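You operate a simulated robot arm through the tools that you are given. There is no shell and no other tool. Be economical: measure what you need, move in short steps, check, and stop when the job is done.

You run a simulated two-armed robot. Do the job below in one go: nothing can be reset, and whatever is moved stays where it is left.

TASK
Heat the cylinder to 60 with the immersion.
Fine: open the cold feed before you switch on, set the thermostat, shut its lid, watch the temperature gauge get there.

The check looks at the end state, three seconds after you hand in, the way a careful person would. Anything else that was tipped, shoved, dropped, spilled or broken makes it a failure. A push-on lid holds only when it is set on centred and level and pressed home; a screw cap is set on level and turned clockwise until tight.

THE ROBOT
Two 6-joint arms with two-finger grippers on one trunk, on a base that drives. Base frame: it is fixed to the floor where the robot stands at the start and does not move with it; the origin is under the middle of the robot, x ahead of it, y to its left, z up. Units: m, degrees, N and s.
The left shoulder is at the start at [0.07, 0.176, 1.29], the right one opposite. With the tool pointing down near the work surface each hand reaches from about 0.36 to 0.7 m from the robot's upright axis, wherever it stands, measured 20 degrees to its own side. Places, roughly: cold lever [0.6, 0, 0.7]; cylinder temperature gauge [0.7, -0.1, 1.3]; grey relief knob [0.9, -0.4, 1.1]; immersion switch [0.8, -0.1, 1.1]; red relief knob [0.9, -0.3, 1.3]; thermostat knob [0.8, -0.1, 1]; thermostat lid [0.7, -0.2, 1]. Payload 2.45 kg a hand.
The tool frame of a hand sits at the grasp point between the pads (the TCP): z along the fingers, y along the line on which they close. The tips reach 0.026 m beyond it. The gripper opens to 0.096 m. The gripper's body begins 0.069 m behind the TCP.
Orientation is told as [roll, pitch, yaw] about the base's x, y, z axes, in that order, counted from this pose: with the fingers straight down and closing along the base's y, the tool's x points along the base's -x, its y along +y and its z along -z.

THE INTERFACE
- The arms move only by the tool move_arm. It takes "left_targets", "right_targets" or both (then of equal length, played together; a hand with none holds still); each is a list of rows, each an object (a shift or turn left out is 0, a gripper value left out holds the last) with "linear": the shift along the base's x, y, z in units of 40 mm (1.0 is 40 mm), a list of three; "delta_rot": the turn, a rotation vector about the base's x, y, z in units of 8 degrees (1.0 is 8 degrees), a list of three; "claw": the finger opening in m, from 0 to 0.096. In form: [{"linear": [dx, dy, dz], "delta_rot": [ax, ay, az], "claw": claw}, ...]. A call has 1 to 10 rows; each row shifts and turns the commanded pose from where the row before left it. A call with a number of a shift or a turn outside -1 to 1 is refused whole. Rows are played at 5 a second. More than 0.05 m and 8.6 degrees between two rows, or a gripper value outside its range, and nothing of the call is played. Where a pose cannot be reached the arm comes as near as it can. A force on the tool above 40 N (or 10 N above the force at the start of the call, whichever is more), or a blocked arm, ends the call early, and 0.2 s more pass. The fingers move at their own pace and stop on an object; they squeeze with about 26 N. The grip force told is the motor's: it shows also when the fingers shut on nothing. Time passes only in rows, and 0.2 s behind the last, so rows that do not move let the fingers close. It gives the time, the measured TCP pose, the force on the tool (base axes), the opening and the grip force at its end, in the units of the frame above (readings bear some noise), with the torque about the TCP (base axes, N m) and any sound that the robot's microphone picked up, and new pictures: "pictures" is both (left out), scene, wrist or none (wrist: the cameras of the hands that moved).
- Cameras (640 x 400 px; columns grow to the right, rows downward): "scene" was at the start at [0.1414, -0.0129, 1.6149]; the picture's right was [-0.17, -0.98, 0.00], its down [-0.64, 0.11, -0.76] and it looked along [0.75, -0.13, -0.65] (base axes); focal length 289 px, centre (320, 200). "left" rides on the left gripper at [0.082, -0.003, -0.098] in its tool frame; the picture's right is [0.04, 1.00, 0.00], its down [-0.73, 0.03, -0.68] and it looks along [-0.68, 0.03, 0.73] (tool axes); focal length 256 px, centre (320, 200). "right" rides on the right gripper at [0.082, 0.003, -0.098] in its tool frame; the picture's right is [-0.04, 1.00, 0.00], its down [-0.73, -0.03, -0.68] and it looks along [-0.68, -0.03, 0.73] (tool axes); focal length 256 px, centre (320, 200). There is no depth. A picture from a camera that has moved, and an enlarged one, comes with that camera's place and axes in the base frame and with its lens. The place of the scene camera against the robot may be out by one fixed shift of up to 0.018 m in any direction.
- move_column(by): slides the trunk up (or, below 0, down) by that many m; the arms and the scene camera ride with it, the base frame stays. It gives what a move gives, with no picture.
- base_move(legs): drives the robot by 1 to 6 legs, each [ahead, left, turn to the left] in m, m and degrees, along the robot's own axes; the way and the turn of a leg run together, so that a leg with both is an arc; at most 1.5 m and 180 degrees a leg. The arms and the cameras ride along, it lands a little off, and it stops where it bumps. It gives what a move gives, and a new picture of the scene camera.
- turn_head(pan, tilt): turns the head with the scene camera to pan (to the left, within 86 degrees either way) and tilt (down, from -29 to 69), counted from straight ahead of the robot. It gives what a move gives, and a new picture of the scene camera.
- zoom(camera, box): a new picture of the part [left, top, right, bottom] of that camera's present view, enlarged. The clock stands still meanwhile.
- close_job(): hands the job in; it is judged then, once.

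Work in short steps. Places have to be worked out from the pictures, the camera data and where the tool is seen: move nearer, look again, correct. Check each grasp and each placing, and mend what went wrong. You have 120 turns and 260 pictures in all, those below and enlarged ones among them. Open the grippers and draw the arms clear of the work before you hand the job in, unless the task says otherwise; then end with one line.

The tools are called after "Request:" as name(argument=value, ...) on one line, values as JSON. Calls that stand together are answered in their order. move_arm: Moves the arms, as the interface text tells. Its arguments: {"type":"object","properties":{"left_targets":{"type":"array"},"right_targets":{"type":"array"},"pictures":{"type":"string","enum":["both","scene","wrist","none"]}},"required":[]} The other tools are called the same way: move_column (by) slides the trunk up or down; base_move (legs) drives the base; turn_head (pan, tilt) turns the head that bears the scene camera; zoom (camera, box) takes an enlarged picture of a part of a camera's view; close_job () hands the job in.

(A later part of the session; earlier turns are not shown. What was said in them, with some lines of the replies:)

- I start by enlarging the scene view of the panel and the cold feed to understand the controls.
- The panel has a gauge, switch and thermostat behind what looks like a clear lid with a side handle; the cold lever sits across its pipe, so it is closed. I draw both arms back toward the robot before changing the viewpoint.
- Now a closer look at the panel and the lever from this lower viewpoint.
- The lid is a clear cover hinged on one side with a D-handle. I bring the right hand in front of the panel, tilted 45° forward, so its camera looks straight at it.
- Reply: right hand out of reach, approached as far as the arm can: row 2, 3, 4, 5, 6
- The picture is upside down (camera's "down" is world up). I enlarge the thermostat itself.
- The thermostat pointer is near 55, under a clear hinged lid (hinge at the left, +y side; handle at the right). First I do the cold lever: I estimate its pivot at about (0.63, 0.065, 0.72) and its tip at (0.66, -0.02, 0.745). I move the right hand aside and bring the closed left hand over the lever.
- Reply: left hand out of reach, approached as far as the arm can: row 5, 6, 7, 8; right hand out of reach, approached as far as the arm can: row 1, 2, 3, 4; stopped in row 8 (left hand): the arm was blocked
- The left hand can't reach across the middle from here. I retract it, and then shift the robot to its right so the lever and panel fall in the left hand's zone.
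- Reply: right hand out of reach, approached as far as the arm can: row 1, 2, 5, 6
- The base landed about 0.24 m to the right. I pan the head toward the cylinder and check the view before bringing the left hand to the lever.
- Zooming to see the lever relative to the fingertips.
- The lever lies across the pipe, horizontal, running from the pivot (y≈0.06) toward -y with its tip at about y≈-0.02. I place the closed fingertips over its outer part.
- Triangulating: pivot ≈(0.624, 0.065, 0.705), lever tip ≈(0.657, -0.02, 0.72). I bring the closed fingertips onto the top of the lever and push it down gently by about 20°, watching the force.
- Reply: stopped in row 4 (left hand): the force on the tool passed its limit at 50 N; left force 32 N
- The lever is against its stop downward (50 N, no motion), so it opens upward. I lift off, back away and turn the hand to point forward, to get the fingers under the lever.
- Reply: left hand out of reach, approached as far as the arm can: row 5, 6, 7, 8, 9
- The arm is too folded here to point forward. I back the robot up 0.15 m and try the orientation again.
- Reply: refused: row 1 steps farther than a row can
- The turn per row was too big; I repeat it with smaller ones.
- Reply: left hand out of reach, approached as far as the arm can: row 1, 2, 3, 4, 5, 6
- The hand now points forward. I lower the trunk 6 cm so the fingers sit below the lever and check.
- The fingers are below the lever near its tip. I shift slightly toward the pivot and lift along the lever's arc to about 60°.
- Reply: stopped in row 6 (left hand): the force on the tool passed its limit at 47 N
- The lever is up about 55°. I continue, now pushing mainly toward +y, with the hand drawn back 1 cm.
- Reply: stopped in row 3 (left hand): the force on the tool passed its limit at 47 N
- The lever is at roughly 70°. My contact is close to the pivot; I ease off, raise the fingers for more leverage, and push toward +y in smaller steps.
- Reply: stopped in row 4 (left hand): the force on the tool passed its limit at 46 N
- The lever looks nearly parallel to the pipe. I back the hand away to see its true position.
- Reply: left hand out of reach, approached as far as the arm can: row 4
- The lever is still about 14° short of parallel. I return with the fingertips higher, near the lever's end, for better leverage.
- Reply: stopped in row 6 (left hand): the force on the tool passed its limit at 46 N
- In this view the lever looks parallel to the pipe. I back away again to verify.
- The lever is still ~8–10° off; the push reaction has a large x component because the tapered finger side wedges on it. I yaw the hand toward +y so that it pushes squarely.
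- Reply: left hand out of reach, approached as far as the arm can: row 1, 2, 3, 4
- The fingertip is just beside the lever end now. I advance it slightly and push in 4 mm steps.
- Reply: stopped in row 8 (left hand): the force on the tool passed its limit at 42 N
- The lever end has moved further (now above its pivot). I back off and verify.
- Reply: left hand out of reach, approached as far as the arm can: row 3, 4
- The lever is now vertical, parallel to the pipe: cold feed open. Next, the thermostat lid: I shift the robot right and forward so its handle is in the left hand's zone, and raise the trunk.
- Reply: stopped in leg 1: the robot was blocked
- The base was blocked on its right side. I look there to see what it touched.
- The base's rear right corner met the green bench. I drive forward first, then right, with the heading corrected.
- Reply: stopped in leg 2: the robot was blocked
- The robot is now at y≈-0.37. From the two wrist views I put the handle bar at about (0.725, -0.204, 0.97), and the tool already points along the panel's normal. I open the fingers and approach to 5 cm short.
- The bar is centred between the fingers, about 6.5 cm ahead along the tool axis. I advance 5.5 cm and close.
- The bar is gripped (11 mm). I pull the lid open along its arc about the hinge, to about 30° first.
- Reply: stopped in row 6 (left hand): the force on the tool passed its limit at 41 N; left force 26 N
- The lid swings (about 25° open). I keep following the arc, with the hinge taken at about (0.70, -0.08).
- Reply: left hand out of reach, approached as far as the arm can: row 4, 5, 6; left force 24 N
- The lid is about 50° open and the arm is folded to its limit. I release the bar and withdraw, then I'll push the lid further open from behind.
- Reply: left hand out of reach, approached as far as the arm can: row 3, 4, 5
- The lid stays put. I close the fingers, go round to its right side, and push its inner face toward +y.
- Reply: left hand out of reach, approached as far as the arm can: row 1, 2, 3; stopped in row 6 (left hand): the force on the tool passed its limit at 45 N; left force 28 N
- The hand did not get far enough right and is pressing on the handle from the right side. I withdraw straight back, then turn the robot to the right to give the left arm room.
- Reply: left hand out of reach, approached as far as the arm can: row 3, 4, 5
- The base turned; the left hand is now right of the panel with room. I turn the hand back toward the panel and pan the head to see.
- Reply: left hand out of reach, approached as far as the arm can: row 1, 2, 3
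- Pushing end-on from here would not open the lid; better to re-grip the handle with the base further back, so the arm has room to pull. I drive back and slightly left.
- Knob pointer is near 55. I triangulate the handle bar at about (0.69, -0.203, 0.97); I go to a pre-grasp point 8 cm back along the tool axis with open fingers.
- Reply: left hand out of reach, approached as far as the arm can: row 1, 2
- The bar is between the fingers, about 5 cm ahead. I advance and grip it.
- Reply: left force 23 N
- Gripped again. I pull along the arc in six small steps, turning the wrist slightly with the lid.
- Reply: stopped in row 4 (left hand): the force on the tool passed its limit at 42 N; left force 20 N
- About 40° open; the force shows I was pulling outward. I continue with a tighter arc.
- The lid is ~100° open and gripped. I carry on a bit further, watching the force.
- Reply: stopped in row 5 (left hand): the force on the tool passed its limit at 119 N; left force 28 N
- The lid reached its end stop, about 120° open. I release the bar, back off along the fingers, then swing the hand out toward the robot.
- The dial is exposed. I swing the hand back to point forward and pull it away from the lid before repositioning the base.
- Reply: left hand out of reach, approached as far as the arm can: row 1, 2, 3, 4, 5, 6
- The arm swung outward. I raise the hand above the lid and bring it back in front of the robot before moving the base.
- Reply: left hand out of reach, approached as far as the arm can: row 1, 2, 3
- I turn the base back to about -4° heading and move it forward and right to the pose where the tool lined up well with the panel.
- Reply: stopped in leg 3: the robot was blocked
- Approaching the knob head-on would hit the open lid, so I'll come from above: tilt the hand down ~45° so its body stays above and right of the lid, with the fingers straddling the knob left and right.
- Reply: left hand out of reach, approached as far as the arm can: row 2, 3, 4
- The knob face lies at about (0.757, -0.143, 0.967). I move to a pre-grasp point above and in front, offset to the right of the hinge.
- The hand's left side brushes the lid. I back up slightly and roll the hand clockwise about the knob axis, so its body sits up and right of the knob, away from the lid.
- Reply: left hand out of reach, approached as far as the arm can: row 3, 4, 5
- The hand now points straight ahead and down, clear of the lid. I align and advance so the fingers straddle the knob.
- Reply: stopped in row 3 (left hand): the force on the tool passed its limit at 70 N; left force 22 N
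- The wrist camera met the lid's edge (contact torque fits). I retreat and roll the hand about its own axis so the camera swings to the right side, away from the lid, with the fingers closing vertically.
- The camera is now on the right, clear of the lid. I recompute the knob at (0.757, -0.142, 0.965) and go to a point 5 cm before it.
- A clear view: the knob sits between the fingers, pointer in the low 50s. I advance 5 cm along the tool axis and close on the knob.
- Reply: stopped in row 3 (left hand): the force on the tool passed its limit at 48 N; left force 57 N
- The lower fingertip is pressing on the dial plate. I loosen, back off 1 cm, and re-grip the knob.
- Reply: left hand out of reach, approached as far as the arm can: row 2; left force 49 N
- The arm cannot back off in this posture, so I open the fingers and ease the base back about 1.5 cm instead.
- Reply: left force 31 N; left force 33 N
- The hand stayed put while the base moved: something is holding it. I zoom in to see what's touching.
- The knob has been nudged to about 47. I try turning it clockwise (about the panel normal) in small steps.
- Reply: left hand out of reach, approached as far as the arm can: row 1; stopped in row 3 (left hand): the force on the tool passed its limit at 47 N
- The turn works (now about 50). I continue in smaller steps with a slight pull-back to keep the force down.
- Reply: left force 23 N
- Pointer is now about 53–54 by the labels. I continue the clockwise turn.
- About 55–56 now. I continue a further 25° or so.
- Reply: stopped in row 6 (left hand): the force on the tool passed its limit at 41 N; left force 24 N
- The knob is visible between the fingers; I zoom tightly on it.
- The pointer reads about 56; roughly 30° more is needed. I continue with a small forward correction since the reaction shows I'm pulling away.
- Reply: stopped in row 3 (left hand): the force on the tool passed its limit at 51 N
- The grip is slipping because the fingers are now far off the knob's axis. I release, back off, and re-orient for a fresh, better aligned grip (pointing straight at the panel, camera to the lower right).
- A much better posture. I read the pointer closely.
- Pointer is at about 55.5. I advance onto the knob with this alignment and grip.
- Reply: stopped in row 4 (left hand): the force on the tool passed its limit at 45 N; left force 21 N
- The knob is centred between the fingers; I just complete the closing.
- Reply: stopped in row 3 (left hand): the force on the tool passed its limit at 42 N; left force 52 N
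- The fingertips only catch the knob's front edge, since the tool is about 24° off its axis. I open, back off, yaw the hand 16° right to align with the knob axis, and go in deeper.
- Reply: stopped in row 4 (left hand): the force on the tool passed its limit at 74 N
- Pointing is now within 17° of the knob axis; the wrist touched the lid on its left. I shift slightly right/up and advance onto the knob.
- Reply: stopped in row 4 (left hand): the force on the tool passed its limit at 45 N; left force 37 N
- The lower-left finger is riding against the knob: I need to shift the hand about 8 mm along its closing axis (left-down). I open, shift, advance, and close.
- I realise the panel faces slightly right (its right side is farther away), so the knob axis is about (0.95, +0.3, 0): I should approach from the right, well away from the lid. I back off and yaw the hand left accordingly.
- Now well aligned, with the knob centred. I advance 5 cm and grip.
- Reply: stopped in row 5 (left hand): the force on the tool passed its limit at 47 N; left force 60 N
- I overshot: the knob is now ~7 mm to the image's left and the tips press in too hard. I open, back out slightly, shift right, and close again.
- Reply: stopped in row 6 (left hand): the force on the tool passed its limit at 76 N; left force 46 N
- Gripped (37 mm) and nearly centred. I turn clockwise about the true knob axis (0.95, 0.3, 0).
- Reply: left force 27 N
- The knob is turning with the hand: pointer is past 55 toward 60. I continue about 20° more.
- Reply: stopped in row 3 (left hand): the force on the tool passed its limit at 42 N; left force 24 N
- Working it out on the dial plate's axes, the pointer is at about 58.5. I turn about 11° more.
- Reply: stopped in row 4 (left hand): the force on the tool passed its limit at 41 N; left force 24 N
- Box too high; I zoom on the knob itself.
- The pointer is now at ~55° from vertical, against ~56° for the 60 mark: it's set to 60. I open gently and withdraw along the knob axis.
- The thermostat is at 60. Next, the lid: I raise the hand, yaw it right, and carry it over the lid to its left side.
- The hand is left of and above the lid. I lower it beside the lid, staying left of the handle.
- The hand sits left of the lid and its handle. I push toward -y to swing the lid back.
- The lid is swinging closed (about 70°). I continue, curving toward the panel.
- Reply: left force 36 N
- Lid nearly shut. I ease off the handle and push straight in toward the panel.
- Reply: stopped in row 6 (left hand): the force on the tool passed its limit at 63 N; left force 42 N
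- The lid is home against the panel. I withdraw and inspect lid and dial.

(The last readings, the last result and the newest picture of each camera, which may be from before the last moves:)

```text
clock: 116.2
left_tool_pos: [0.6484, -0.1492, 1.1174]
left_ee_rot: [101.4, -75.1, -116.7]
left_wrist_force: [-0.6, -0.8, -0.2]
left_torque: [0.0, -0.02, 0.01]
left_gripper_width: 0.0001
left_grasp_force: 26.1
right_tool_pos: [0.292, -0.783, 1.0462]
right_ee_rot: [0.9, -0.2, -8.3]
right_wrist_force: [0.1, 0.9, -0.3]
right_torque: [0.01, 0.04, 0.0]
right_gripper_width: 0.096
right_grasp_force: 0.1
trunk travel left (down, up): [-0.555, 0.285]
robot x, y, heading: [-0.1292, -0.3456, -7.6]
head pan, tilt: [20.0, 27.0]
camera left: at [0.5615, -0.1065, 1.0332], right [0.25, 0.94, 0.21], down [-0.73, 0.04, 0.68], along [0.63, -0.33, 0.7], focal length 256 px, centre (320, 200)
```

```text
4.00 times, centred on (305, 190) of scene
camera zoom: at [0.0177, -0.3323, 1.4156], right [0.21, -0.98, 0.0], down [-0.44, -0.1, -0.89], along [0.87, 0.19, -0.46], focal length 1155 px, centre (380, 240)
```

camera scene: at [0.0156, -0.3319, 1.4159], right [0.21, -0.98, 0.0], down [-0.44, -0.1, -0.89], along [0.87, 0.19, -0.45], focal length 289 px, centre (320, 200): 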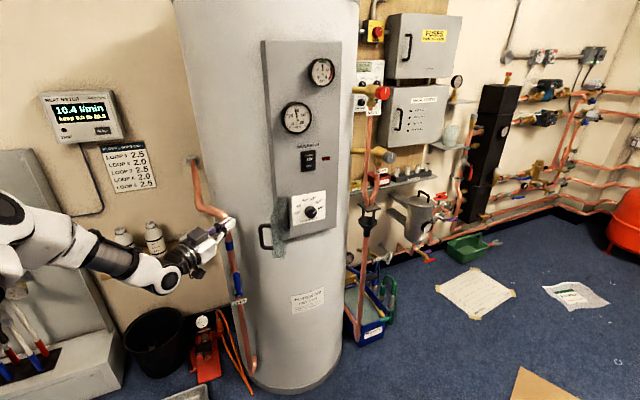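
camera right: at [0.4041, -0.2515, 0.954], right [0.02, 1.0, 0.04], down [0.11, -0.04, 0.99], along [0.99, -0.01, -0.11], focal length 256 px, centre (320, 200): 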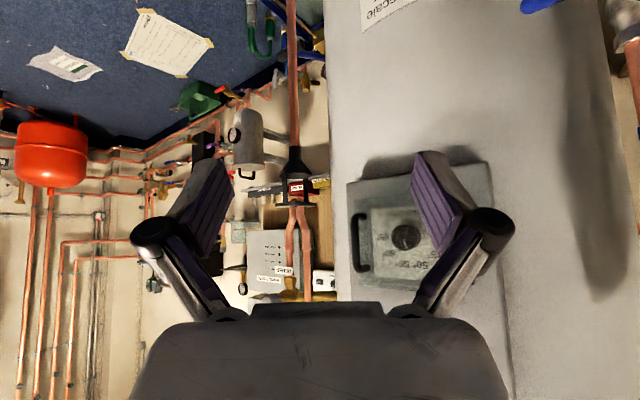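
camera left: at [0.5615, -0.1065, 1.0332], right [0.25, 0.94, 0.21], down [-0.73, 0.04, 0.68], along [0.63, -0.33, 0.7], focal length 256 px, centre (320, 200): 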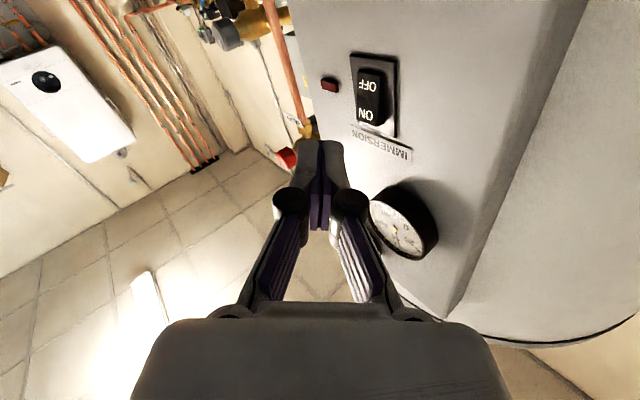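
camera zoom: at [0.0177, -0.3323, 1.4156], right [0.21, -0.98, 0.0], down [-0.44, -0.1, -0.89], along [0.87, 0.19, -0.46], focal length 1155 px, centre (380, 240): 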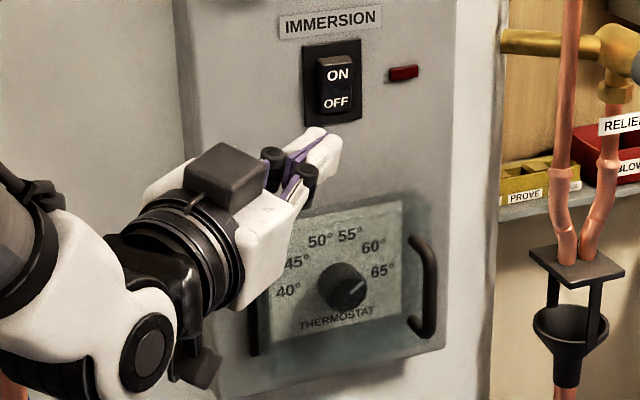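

Lid shut, dial readable. Now the switch: the rocker's ON half is at about (0.768, -0.14, 1.147). I bring the closed fingertips in front of it.

Request:
move_arm(left_targets=[{"linear": [0.2, 0.35, 0.85]}, {"linear": [0.7, 0, 0]}, {"linear": [0.6, 0, 0]}, {}], pictures="wrist")

Request:
zoom(camera="scene", box=[270, 130, 350, 210])

```text
clock: 117.2
left_tool_pos: [0.7087, -0.1321, 1.1502]
left_ee_rot: [101.8, -74.9, -117.0]
left_wrist_force: [-1.2, -0.6, 0.4]
left_torque: [-0.02, 0.02, -0.01]
left_gripper_width: 0.0
left_grasp_force: 25.9
right_tool_pos: [0.2917, -0.7831, 1.0457]
right_ee_rot: [0.7, -0.2, -8.1]
right_wrist_force: [-1.0, -0.8, -1.2]
right_torque: [0.0, -0.02, 0.02]
right_gripper_width: 0.0958
right_grasp_force: 0.1
trunk travel left (down, up): [-0.555, 0.285]
robot x, y, heading: [-0.1298, -0.3485, -8.0]
head pan, tilt: [20.0, 27.0]
camera left: at [0.6234, -0.0904, 1.0654], right [0.25, 0.94, 0.21], down [-0.73, 0.04, 0.68], along [0.63, -0.33, 0.7], focal length 256 px, centre (320, 200)
```

left: 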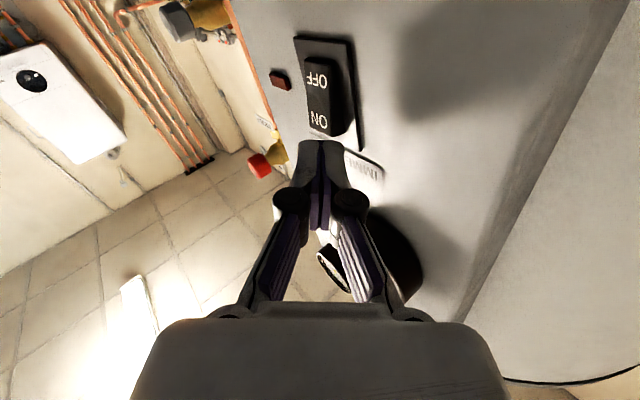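

```text
5.00 times, centred on (310, 170) of scene
camera zoom: at [0.0155, -0.3318, 1.4159], right [0.21, -0.98, 0.0], down [-0.44, -0.1, -0.89], along [0.87, 0.19, -0.45], focal length 1444 px, centre (370, 350)
```

zoom: 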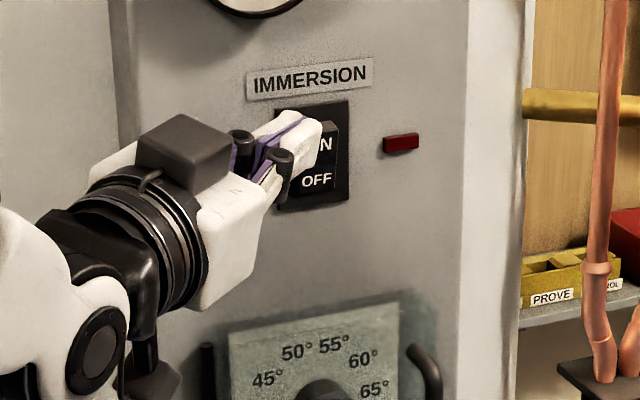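

The fingertips are lined up with "ON", about 3.5 cm away. I press in with small steps.

Request:
move_arm(left_targets=[{"linear": [0.4, -0.1, 0]}, {"linear": [0.3, -0.08, 0]}, {"linear": [0.15, -0.04, 0]}, {"linear": [0.15, -0.04, 0]}, {"linear": [0.15, -0.04, 0]}, {"linear": [0.15, -0.04, 0]}], pictures="wrist")

Request:
zoom(camera="scene", box=[270, 130, 350, 210])

```text
clock: 117.8
left_tool_pos: [0.7244, -0.1328, 1.152]
left_ee_rot: [101.1, -75.1, -116.3]
left_wrist_force: [-39.9, 2.4, 2.6]
left_torque: [0.01, 0.32, 0.23]
left_gripper_width: 0.0003
left_grasp_force: 26.4
right_tool_pos: [0.2851, -0.782, 1.0491]
right_ee_rot: [0.9, -0.6, -8.0]
right_wrist_force: [-0.4, 0.5, 0.2]
right_torque: [0.05, 0.02, 0.02]
right_gripper_width: 0.0958
right_grasp_force: 0.0
trunk travel left (down, up): [-0.555, 0.285]
robot x, y, heading: [-0.1326, -0.3455, -7.5]
head pan, tilt: [20.0, 27.0]
stopped in row 2 (left hand): the force on the tool passed its limit at 58 N (the readings are from after the stop); the commanded pose is now the measured one
camera left: at [0.6383, -0.0925, 1.0679], right [0.25, 0.94, 0.21], down [-0.73, 0.04, 0.68], along [0.64, -0.33, 0.7], focal length 256 px, centre (320, 200)
```

left: 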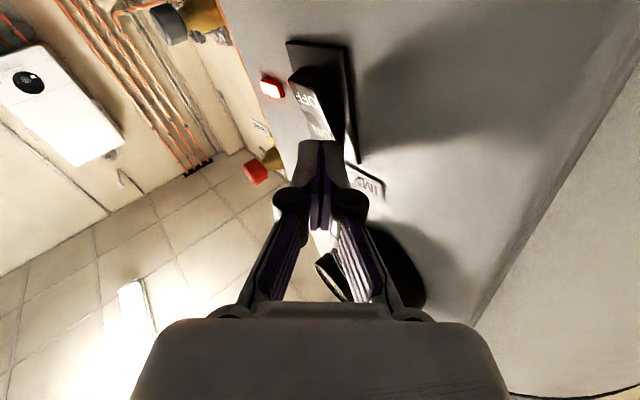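

```text
5.00 times, centred on (310, 170) of scene
camera zoom: at [0.0058, -0.3312, 1.417], right [0.22, -0.98, 0.0], down [-0.44, -0.1, -0.89], along [0.87, 0.19, -0.45], focal length 1444 px, centre (370, 350)
```

zoom: 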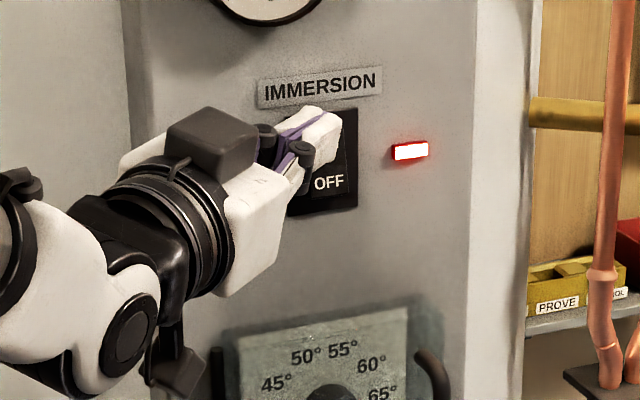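

The neon lamp lights: the immersion is on. I withdraw the hand well clear and check the gauges and dial.

Request:
move_arm(left_targets=[{"linear": [-0.7, 0.2, 0]}, {"linear": [-0.8, 0.6, 0]}, {"linear": [-0.4, 1, 0]}, {"linear": [-0.2, 1, 0]}, {"linear": [0, 1, 0]}, {"linear": [0, 1, 0]}, {"claw": 0.06}], pictures="scene")

Request:
zoom(camera="scene", box=[270, 50, 350, 150])

Request:
zoom(camera="scene", box=[280, 170, 350, 240])

```text
clock: 119.4
left_tool_pos: [0.6468, 0.0577, 1.1465]
left_ee_rot: [99.7, -75.1, -114.9]
left_wrist_force: [0.5, 0.3, -0.8]
left_torque: [-0.01, 0.02, 0.0]
left_gripper_width: 0.06
left_grasp_force: 0.0
right_tool_pos: [0.2938, -0.7835, 1.0463]
right_ee_rot: [0.8, -0.3, -8.1]
right_wrist_force: [0.5, -0.4, -0.5]
right_torque: [0.03, 0.0, 0.0]
right_gripper_width: 0.096
right_grasp_force: 0.1
trunk travel left (down, up): [-0.555, 0.285]
robot x, y, heading: [-0.127, -0.3439, -7.7]
head pan, tilt: [20.0, 27.0]
camera scene: at [0.0158, -0.3328, 1.4158], right [0.21, -0.98, 0.0], down [-0.44, -0.1, -0.89], along [0.87, 0.19, -0.45], focal length 289 px, centre (320, 200)
```

scene: 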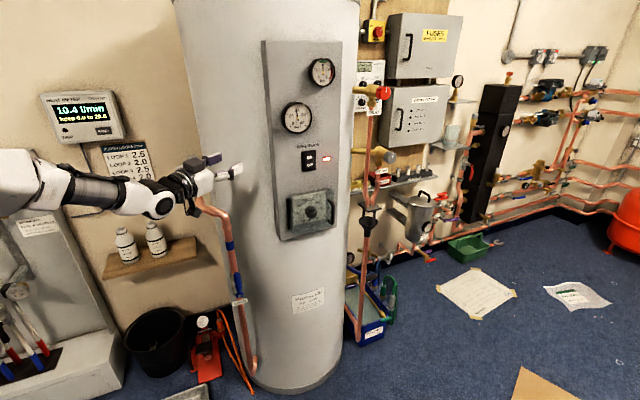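

```text
4.00 times, centred on (310, 100) of scene
camera zoom: at [0.0158, -0.3328, 1.4158], right [0.21, -0.98, 0.0], down [-0.44, -0.1, -0.89], along [0.87, 0.19, -0.45], focal length 1155 px, centre (360, 600)
```

zoom: 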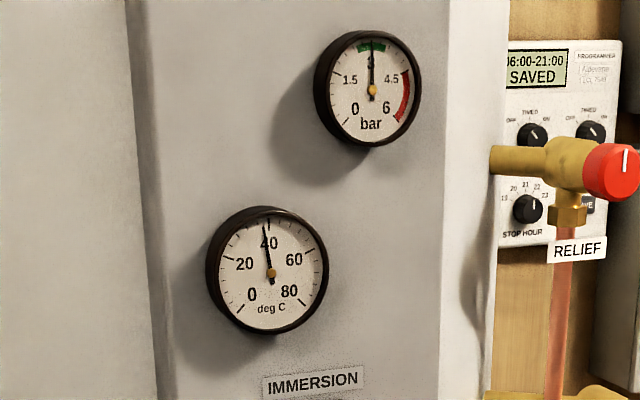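

```text
5.71 times, centred on (315, 205) of scene
camera zoom: at [0.0158, -0.3328, 1.4158], right [0.21, -0.98, 0.0], down [-0.44, -0.1, -0.89], along [0.87, 0.19, -0.45], focal length 1650 px, centre (349, 171)
```

zoom: 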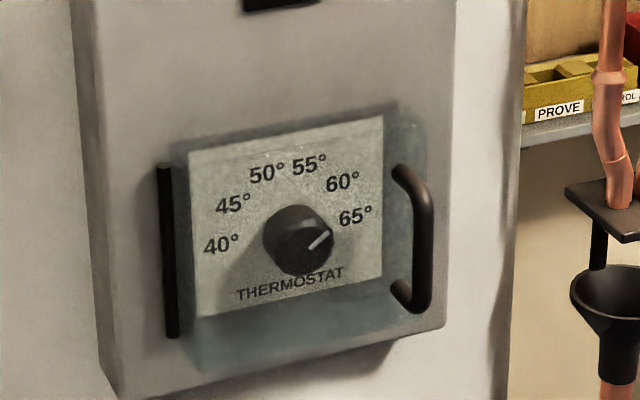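

Lamp on, pressure normal at 3 bar, temperature about 39 and thermostat at ~60. I wait and watch the gauge.

Request:
move_arm(left_targets=[{}, {}, {}, {}, {}, {}, {}, {}, {}, {}], pictures="none")

Request:
move_arm(left_targets=[{}, {}, {}, {}, {}, {}, {}, {}, {}, {}], pictures="none")

Request:
move_arm(left_targets=[{}, {}, {}, {}, {}, {}, {}, {}, {}, {}], pictures="none")

Request:
zoom(camera="scene", box=[270, 50, 350, 150])

```text
clock: 121.6
left_tool_pos: [0.6498, 0.0582, 1.145]
left_ee_rot: [99.7, -75.3, -114.8]
left_wrist_force: [1.0, 0.1, 0.7]
left_torque: [0.02, -0.01, 0.0]
left_gripper_width: 0.0599
left_grasp_force: 0.1
right_tool_pos: [0.2924, -0.7828, 1.0461]
right_ee_rot: [0.8, -0.2, -8.1]
right_wrist_force: [0.4, 0.3, -0.8]
right_torque: [0.0, 0.03, -0.01]
right_gripper_width: 0.0962
right_grasp_force: 0.1
trunk travel left (down, up): [-0.555, 0.285]
robot x, y, heading: [-0.1311, -0.3456, -7.5]
head pan, tilt: [20.0, 27.0]
```

```text
clock: 123.8
left_tool_pos: [0.6482, 0.0584, 1.1448]
left_ee_rot: [99.7, -75.2, -114.9]
left_wrist_force: [0.0, 0.3, -0.3]
left_torque: [-0.01, -0.01, 0.01]
left_gripper_width: 0.0601
left_grasp_force: 0.0
right_tool_pos: [0.293, -0.7818, 1.0467]
right_ee_rot: [0.7, -0.2, -8.1]
right_wrist_force: [0.4, -0.2, -0.2]
right_torque: [0.01, 0.02, 0.0]
right_gripper_width: 0.0959
right_grasp_force: 0.1
trunk travel left (down, up): [-0.555, 0.285]
robot x, y, heading: [-0.1301, -0.3462, -7.5]
head pan, tilt: [20.0, 27.0]
```

```text
clock: 126.0
left_tool_pos: [0.648, 0.0586, 1.1443]
left_ee_rot: [99.8, -75.3, -114.8]
left_wrist_force: [0.0, -0.3, -0.6]
left_torque: [-0.01, 0.02, -0.01]
left_gripper_width: 0.06
left_grasp_force: 0.1
right_tool_pos: [0.2924, -0.7812, 1.048]
right_ee_rot: [0.7, -0.2, -8.1]
right_wrist_force: [-0.3, -0.5, -0.2]
right_torque: [0.0, 0.03, 0.0]
right_gripper_width: 0.0961
right_grasp_force: 0.1
trunk travel left (down, up): [-0.555, 0.285]
robot x, y, heading: [-0.1297, -0.349, -7.6]
head pan, tilt: [20.0, 27.0]
```

```text
4.00 times, centred on (310, 100) of scene
camera zoom: at [0.0161, -0.3313, 1.4158], right [0.21, -0.98, 0.0], down [-0.44, -0.1, -0.89], along [0.87, 0.19, -0.45], focal length 1155 px, centre (360, 600)
```

zoom: 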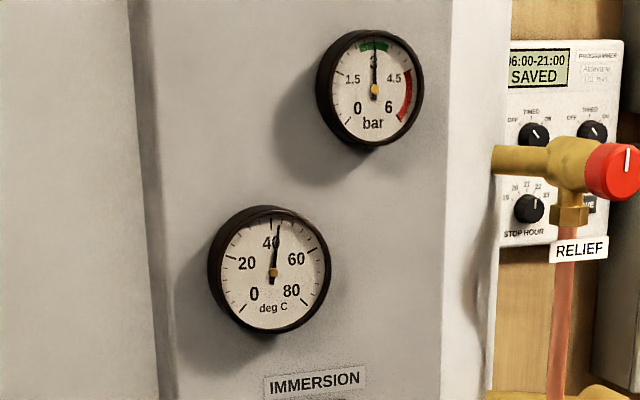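

It's rising about 0.8 °C/s with pressure still near 3 bar. I keep waiting.

Request:
move_arm(left_targets=[{}, {}, {}, {}, {}, {}, {}, {}, {}, {}], pictures="none")

Request:
move_arm(left_targets=[{}, {}, {}, {}, {}, {}, {}, {}, {}, {}], pictures="none")

Request:
move_arm(left_targets=[{}, {}, {}, {}, {}, {}, {}, {}, {}, {}], pictures="none")

Request:
move_arm(left_targets=[{}, {}, {}, {}, {}, {}, {}, {}, {}, {}], pictures="none")

Request:
zoom(camera="scene", box=[270, 50, 350, 150])

Request:
zoom(camera="scene", box=[190, 220, 290, 320])

```text
clock: 128.2
left_tool_pos: [0.6491, 0.0593, 1.144]
left_ee_rot: [99.7, -75.3, -114.9]
left_wrist_force: [0.0, 0.0, -0.5]
left_torque: [0.01, 0.02, 0.01]
left_gripper_width: 0.0598
left_grasp_force: 0.0
right_tool_pos: [0.2933, -0.7805, 1.0462]
right_ee_rot: [0.8, -0.1, -8.1]
right_wrist_force: [-0.1, 0.0, -0.6]
right_torque: [0.0, -0.01, 0.0]
right_gripper_width: 0.0959
right_grasp_force: 0.1
trunk travel left (down, up): [-0.555, 0.285]
robot x, y, heading: [-0.1323, -0.3481, -8.0]
head pan, tilt: [20.0, 27.0]
```

```text
clock: 130.4
left_tool_pos: [0.6491, 0.0579, 1.1445]
left_ee_rot: [99.7, -75.3, -114.7]
left_wrist_force: [0.5, -0.1, 0.0]
left_torque: [0.0, 0.04, -0.01]
left_gripper_width: 0.0602
left_grasp_force: 0.1
right_tool_pos: [0.2924, -0.7813, 1.0464]
right_ee_rot: [0.9, -0.1, -8.1]
right_wrist_force: [-0.2, 0.5, 0.3]
right_torque: [0.0, 0.02, -0.01]
right_gripper_width: 0.0963
right_grasp_force: 0.0
trunk travel left (down, up): [-0.555, 0.285]
robot x, y, heading: [-0.1324, -0.346, -7.6]
head pan, tilt: [20.0, 27.0]
```

```text
clock: 132.6
left_tool_pos: [0.648, 0.059, 1.1452]
left_ee_rot: [99.8, -75.4, -114.7]
left_wrist_force: [-0.4, -0.7, 0.5]
left_torque: [0.0, -0.02, -0.01]
left_gripper_width: 0.0599
left_grasp_force: 0.1
right_tool_pos: [0.2929, -0.7825, 1.0475]
right_ee_rot: [0.7, -0.1, -8.1]
right_wrist_force: [-0.3, 0.8, 1.1]
right_torque: [0.0, 0.0, -0.03]
right_gripper_width: 0.0958
right_grasp_force: 0.1
trunk travel left (down, up): [-0.555, 0.285]
robot x, y, heading: [-0.1329, -0.3425, -7.6]
head pan, tilt: [20.0, 27.0]
```

```text
clock: 134.8
left_tool_pos: [0.6476, 0.0588, 1.1452]
left_ee_rot: [99.7, -75.2, -114.8]
left_wrist_force: [0.7, -0.3, -0.7]
left_torque: [0.02, 0.0, 0.0]
left_gripper_width: 0.0603
left_grasp_force: 0.0
right_tool_pos: [0.2931, -0.7813, 1.0457]
right_ee_rot: [0.8, -0.2, -8.1]
right_wrist_force: [0.0, -0.1, 0.4]
right_torque: [-0.01, -0.03, -0.02]
right_gripper_width: 0.0959
right_grasp_force: 0.0
trunk travel left (down, up): [-0.555, 0.285]
robot x, y, heading: [-0.1323, -0.343, -7.8]
head pan, tilt: [20.0, 27.0]
```

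```text
4.00 times, centred on (310, 100) of scene
camera zoom: at [0.0161, -0.3313, 1.4158], right [0.21, -0.98, 0.0], down [-0.44, -0.1, -0.89], along [0.87, 0.19, -0.45], focal length 1155 px, centre (360, 600)
```

zoom: 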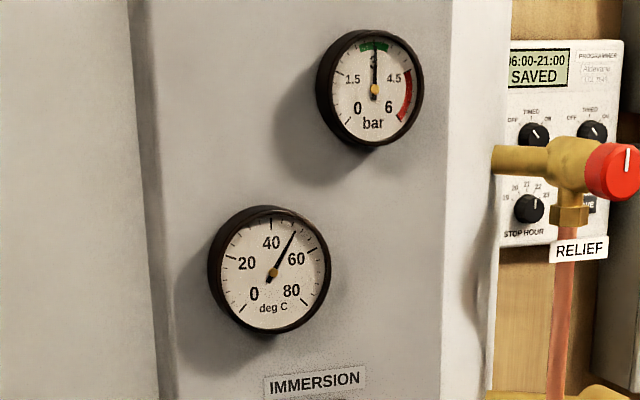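

```text
4.00 times, centred on (240, 270) of scene
camera zoom: at [0.0161, -0.3313, 1.4158], right [0.21, -0.98, 0.0], down [-0.44, -0.1, -0.89], along [0.87, 0.19, -0.45], focal length 1155 px, centre (640, -80)
```

zoom: 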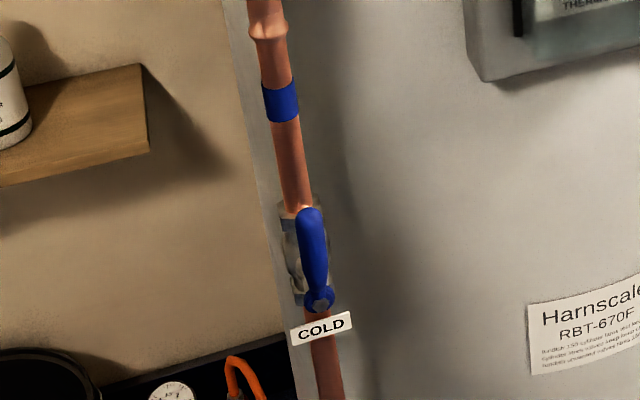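

The cold lever is parallel to its pipe, pressure is steady, and the temperature is about 50. I keep waiting.

Request:
move_arm(left_targets=[{}, {}, {}, {}, {}, {}, {}, {}, {}, {}], pictures="none")

Request:
move_arm(left_targets=[{}, {}, {}, {}, {}, {}, {}, {}, {}, {}], pictures="none")

Request:
move_arm(left_targets=[{}, {}, {}, {}, {}, {}, {}, {}, {}, {}], pictures="none")

Request:
move_arm(left_targets=[{}, {}, {}, {}, {}, {}, {}, {}, {}, {}], pictures="none")

Request:
move_arm(left_targets=[{}, {}, {}, {}, {}, {}, {}, {}, {}, {}], pictures="none")

Request:
zoom(camera="scene", box=[270, 70, 350, 170])

```text
clock: 137.0
left_tool_pos: [0.6475, 0.0583, 1.1456]
left_ee_rot: [99.8, -75.2, -114.9]
left_wrist_force: [-0.1, 0.6, -0.8]
left_torque: [0.0, 0.02, -0.01]
left_gripper_width: 0.0598
left_grasp_force: 0.1
right_tool_pos: [0.2928, -0.7817, 1.046]
right_ee_rot: [0.9, -0.2, -8.0]
right_wrist_force: [-0.2, -0.1, 0.1]
right_torque: [0.01, -0.02, 0.0]
right_gripper_width: 0.096
right_grasp_force: 0.0
trunk travel left (down, up): [-0.555, 0.285]
robot x, y, heading: [-0.131, -0.3442, -7.7]
head pan, tilt: [20.0, 27.0]
```

```text
clock: 139.2
left_tool_pos: [0.6479, 0.0589, 1.1446]
left_ee_rot: [99.6, -75.3, -114.8]
left_wrist_force: [-0.4, 0.8, 0.6]
left_torque: [0.0, 0.01, 0.01]
left_gripper_width: 0.0599
left_grasp_force: 0.2
right_tool_pos: [0.2928, -0.7818, 1.0473]
right_ee_rot: [0.8, -0.3, -8.2]
right_wrist_force: [0.6, 0.3, -0.3]
right_torque: [-0.01, -0.02, 0.0]
right_gripper_width: 0.0958
right_grasp_force: 0.1
trunk travel left (down, up): [-0.555, 0.285]
robot x, y, heading: [-0.1303, -0.3462, -7.6]
head pan, tilt: [20.0, 27.0]
```

```text
clock: 141.4
left_tool_pos: [0.6477, 0.0584, 1.1444]
left_ee_rot: [99.6, -75.3, -114.8]
left_wrist_force: [0.4, -0.3, -0.4]
left_torque: [0.02, 0.0, 0.04]
left_gripper_width: 0.0599
left_grasp_force: 0.0
right_tool_pos: [0.2923, -0.7828, 1.0461]
right_ee_rot: [0.8, -0.2, -8.2]
right_wrist_force: [-0.2, -0.9, 0.1]
right_torque: [0.02, -0.04, -0.02]
right_gripper_width: 0.0962
right_grasp_force: 0.1
trunk travel left (down, up): [-0.555, 0.285]
robot x, y, heading: [-0.1299, -0.3461, -7.7]
head pan, tilt: [20.0, 27.0]
```

```text
clock: 143.6
left_tool_pos: [0.6469, 0.0591, 1.1437]
left_ee_rot: [99.7, -75.4, -114.8]
left_wrist_force: [0.2, -0.2, -0.7]
left_torque: [-0.01, 0.0, 0.01]
left_gripper_width: 0.0601
left_grasp_force: 0.0
right_tool_pos: [0.2939, -0.7819, 1.0477]
right_ee_rot: [0.8, -0.2, -8.1]
right_wrist_force: [-0.6, 1.3, -1.1]
right_torque: [0.01, -0.01, -0.02]
right_gripper_width: 0.0961
right_grasp_force: 0.1
trunk travel left (down, up): [-0.555, 0.285]
robot x, y, heading: [-0.1302, -0.3479, -7.7]
head pan, tilt: [20.0, 27.0]
```

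```text
clock: 145.8
left_tool_pos: [0.6465, 0.0597, 1.1447]
left_ee_rot: [99.8, -75.3, -114.8]
left_wrist_force: [-1.0, 0.3, 0.1]
left_torque: [0.01, 0.0, 0.02]
left_gripper_width: 0.0601
left_grasp_force: 0.0
right_tool_pos: [0.2922, -0.7811, 1.0463]
right_ee_rot: [0.8, -0.3, -8.1]
right_wrist_force: [-0.6, -0.2, -0.3]
right_torque: [-0.01, 0.0, -0.01]
right_gripper_width: 0.0959
right_grasp_force: 0.0
trunk travel left (down, up): [-0.555, 0.285]
robot x, y, heading: [-0.1328, -0.3474, -7.8]
head pan, tilt: [20.0, 27.0]
```

```text
4.00 times, centred on (310, 120) of scene
camera zoom: at [0.0161, -0.3313, 1.4158], right [0.21, -0.98, 0.0], down [-0.44, -0.1, -0.89], along [0.87, 0.19, -0.45], focal length 1155 px, centre (360, 520)
```

zoom: 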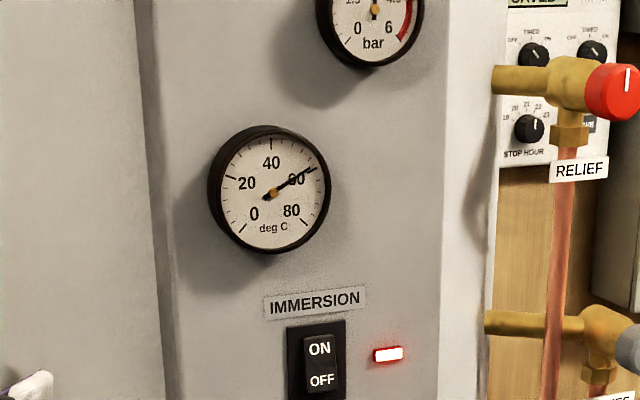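

The gauge is almost at 60 and the lamp is still on. I wait a little more to see where the thermostat cuts off.

Request:
move_arm(left_targets=[{}, {}, {}, {}, {}, {}, {}, {}, {}, {}], pictures="none")

Request:
zoom(camera="scene", box=[270, 70, 350, 170])

Request:
move_arm(left_targets=[{}, {}, {}, {}, {}, {}, {}, {}, {}, {}], pictures="none")

Request:
zoom(camera="scene", box=[270, 70, 350, 170])

```text
clock: 148.0
left_tool_pos: [0.6465, 0.0581, 1.1441]
left_ee_rot: [99.6, -75.3, -114.8]
left_wrist_force: [-0.1, 0.6, -0.3]
left_torque: [0.0, -0.04, 0.01]
left_gripper_width: 0.0599
left_grasp_force: 0.0
right_tool_pos: [0.2933, -0.7814, 1.0472]
right_ee_rot: [0.8, -0.2, -8.1]
right_wrist_force: [0.0, 0.3, 0.4]
right_torque: [-0.02, 0.0, -0.01]
right_gripper_width: 0.0958
right_grasp_force: 0.1
trunk travel left (down, up): [-0.555, 0.285]
robot x, y, heading: [-0.132, -0.3441, -7.7]
head pan, tilt: [20.0, 27.0]
```

```text
4.00 times, centred on (310, 120) of scene
camera zoom: at [0.0161, -0.3313, 1.4158], right [0.21, -0.98, 0.0], down [-0.44, -0.1, -0.89], along [0.87, 0.19, -0.45], focal length 1155 px, centre (360, 520)
```

zoom: 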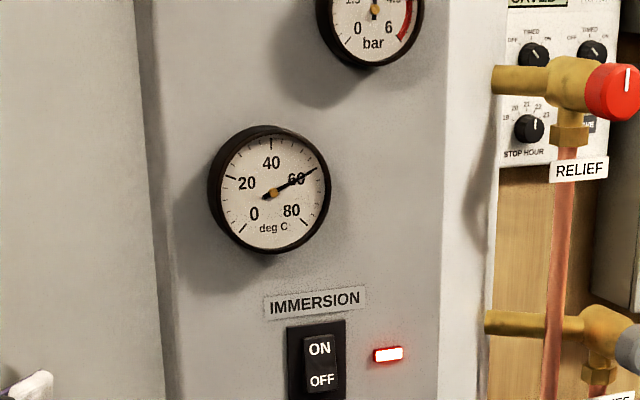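

```text
clock: 150.2
left_tool_pos: [0.648, 0.0586, 1.1451]
left_ee_rot: [99.6, -75.3, -114.9]
left_wrist_force: [0.2, -0.2, -0.1]
left_torque: [0.04, -0.03, -0.02]
left_gripper_width: 0.06
left_grasp_force: 0.1
right_tool_pos: [0.2927, -0.7819, 1.0457]
right_ee_rot: [0.8, -0.2, -8.1]
right_wrist_force: [0.2, -0.5, -0.1]
right_torque: [-0.01, -0.02, -0.02]
right_gripper_width: 0.096
right_grasp_force: 0.0
trunk travel left (down, up): [-0.555, 0.285]
robot x, y, heading: [-0.1292, -0.346, -7.7]
head pan, tilt: [20.0, 27.0]
```

```text
4.00 times, centred on (310, 120) of scene
camera zoom: at [0.0161, -0.3313, 1.4158], right [0.21, -0.98, 0.0], down [-0.44, -0.1, -0.89], along [0.87, 0.19, -0.45], focal length 1155 px, centre (360, 520)
```

zoom: 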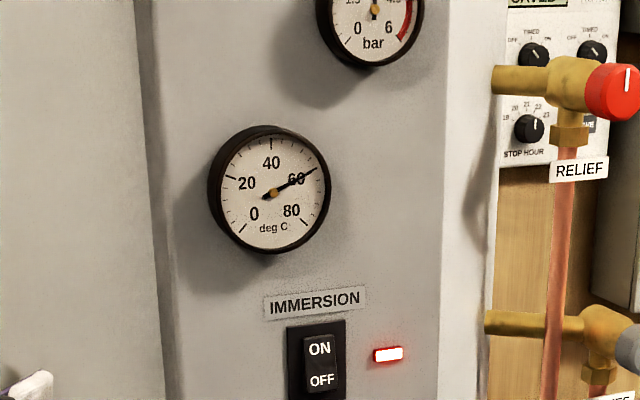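

It has levelled off. I zoom in tightly to confirm the reading, the pressure and the lid.

Request:
zoom(camera="scene", box=[278, 98, 318, 138])

Request:
zoom(camera="scene", box=[270, 50, 350, 250])

```text
10.00 times, centred on (298, 118) of scene
camera zoom: at [0.0161, -0.3313, 1.4158], right [0.21, -0.98, 0.0], down [-0.44, -0.1, -0.89], along [0.87, 0.19, -0.45], focal length 2887 px, centre (540, 1020)
```

zoom: 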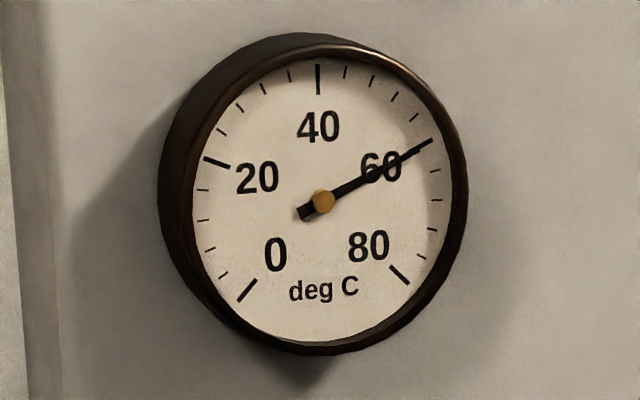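

```text
2.00 times, centred on (310, 150) of scene
camera zoom: at [0.0161, -0.3313, 1.4158], right [0.21, -0.98, 0.0], down [-0.44, -0.1, -0.89], along [0.87, 0.19, -0.45], focal length 577 px, centre (340, 300)
```

zoom: 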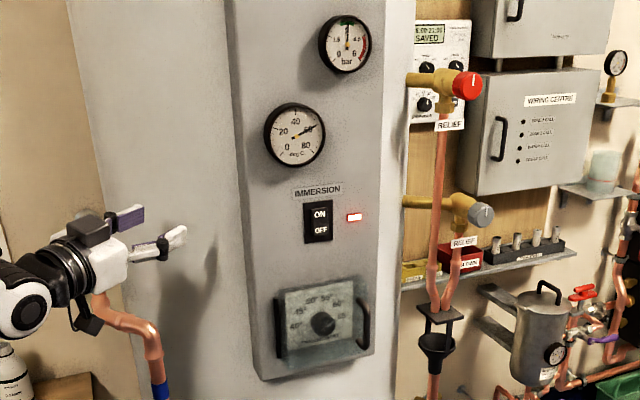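

The gauge sits exactly on 60 and holds, with pressure normal, the lid shut and the cold feed open. I draw the left hand further clear before handing in.

Request:
move_arm(left_targets=[{"linear": [-0.8, 0.2, 0.2], "claw": 0.096}, {"linear": [-0.8, 0.2, 0.2]}, {"linear": [-0.5, 0, 0]}, {}], pictures="scene")

```text
clock: 151.2
left_tool_pos: [0.5648, 0.0732, 1.1606]
left_ee_rot: [99.7, -75.3, -114.8]
left_wrist_force: [-0.4, 0.0, 0.3]
left_torque: [0.01, 0.0, 0.0]
left_gripper_width: 0.0962
left_grasp_force: 0.0
right_tool_pos: [0.2932, -0.7808, 1.0455]
right_ee_rot: [0.8, -0.3, -8.1]
right_wrist_force: [1.1, 0.7, 0.4]
right_torque: [-0.02, 0.0, 0.02]
right_gripper_width: 0.096
right_grasp_force: 0.0
trunk travel left (down, up): [-0.555, 0.285]
robot x, y, heading: [-0.1333, -0.3442, -7.4]
head pan, tilt: [20.0, 27.0]
camera scene: at [0.0162, -0.3317, 1.4158], right [0.21, -0.98, 0.0], down [-0.44, -0.1, -0.89], along [0.87, 0.19, -0.45], focal length 289 px, centre (320, 200)
```

scene: 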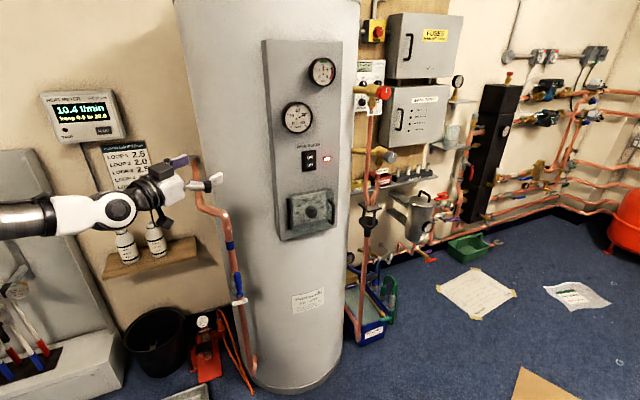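

Both hands are open and clear, and everything is in its final state. I hand the job in.

Request:
close_job()

```text
The job is handed in.
```

The cylinder is at 60 °C and holding: the cold feed was opened before the immersion went on, the thermostat is set to 60, its lid is shut, and the pressure was steady at about 3 bar. On the way, the base bumped the green bench three times while I was positioning it, and the lid took a hard push (119 N) at its end stop; I saw no damage to the lid and nothing shifted on the bench, though I did not check the bench again after the last bump.
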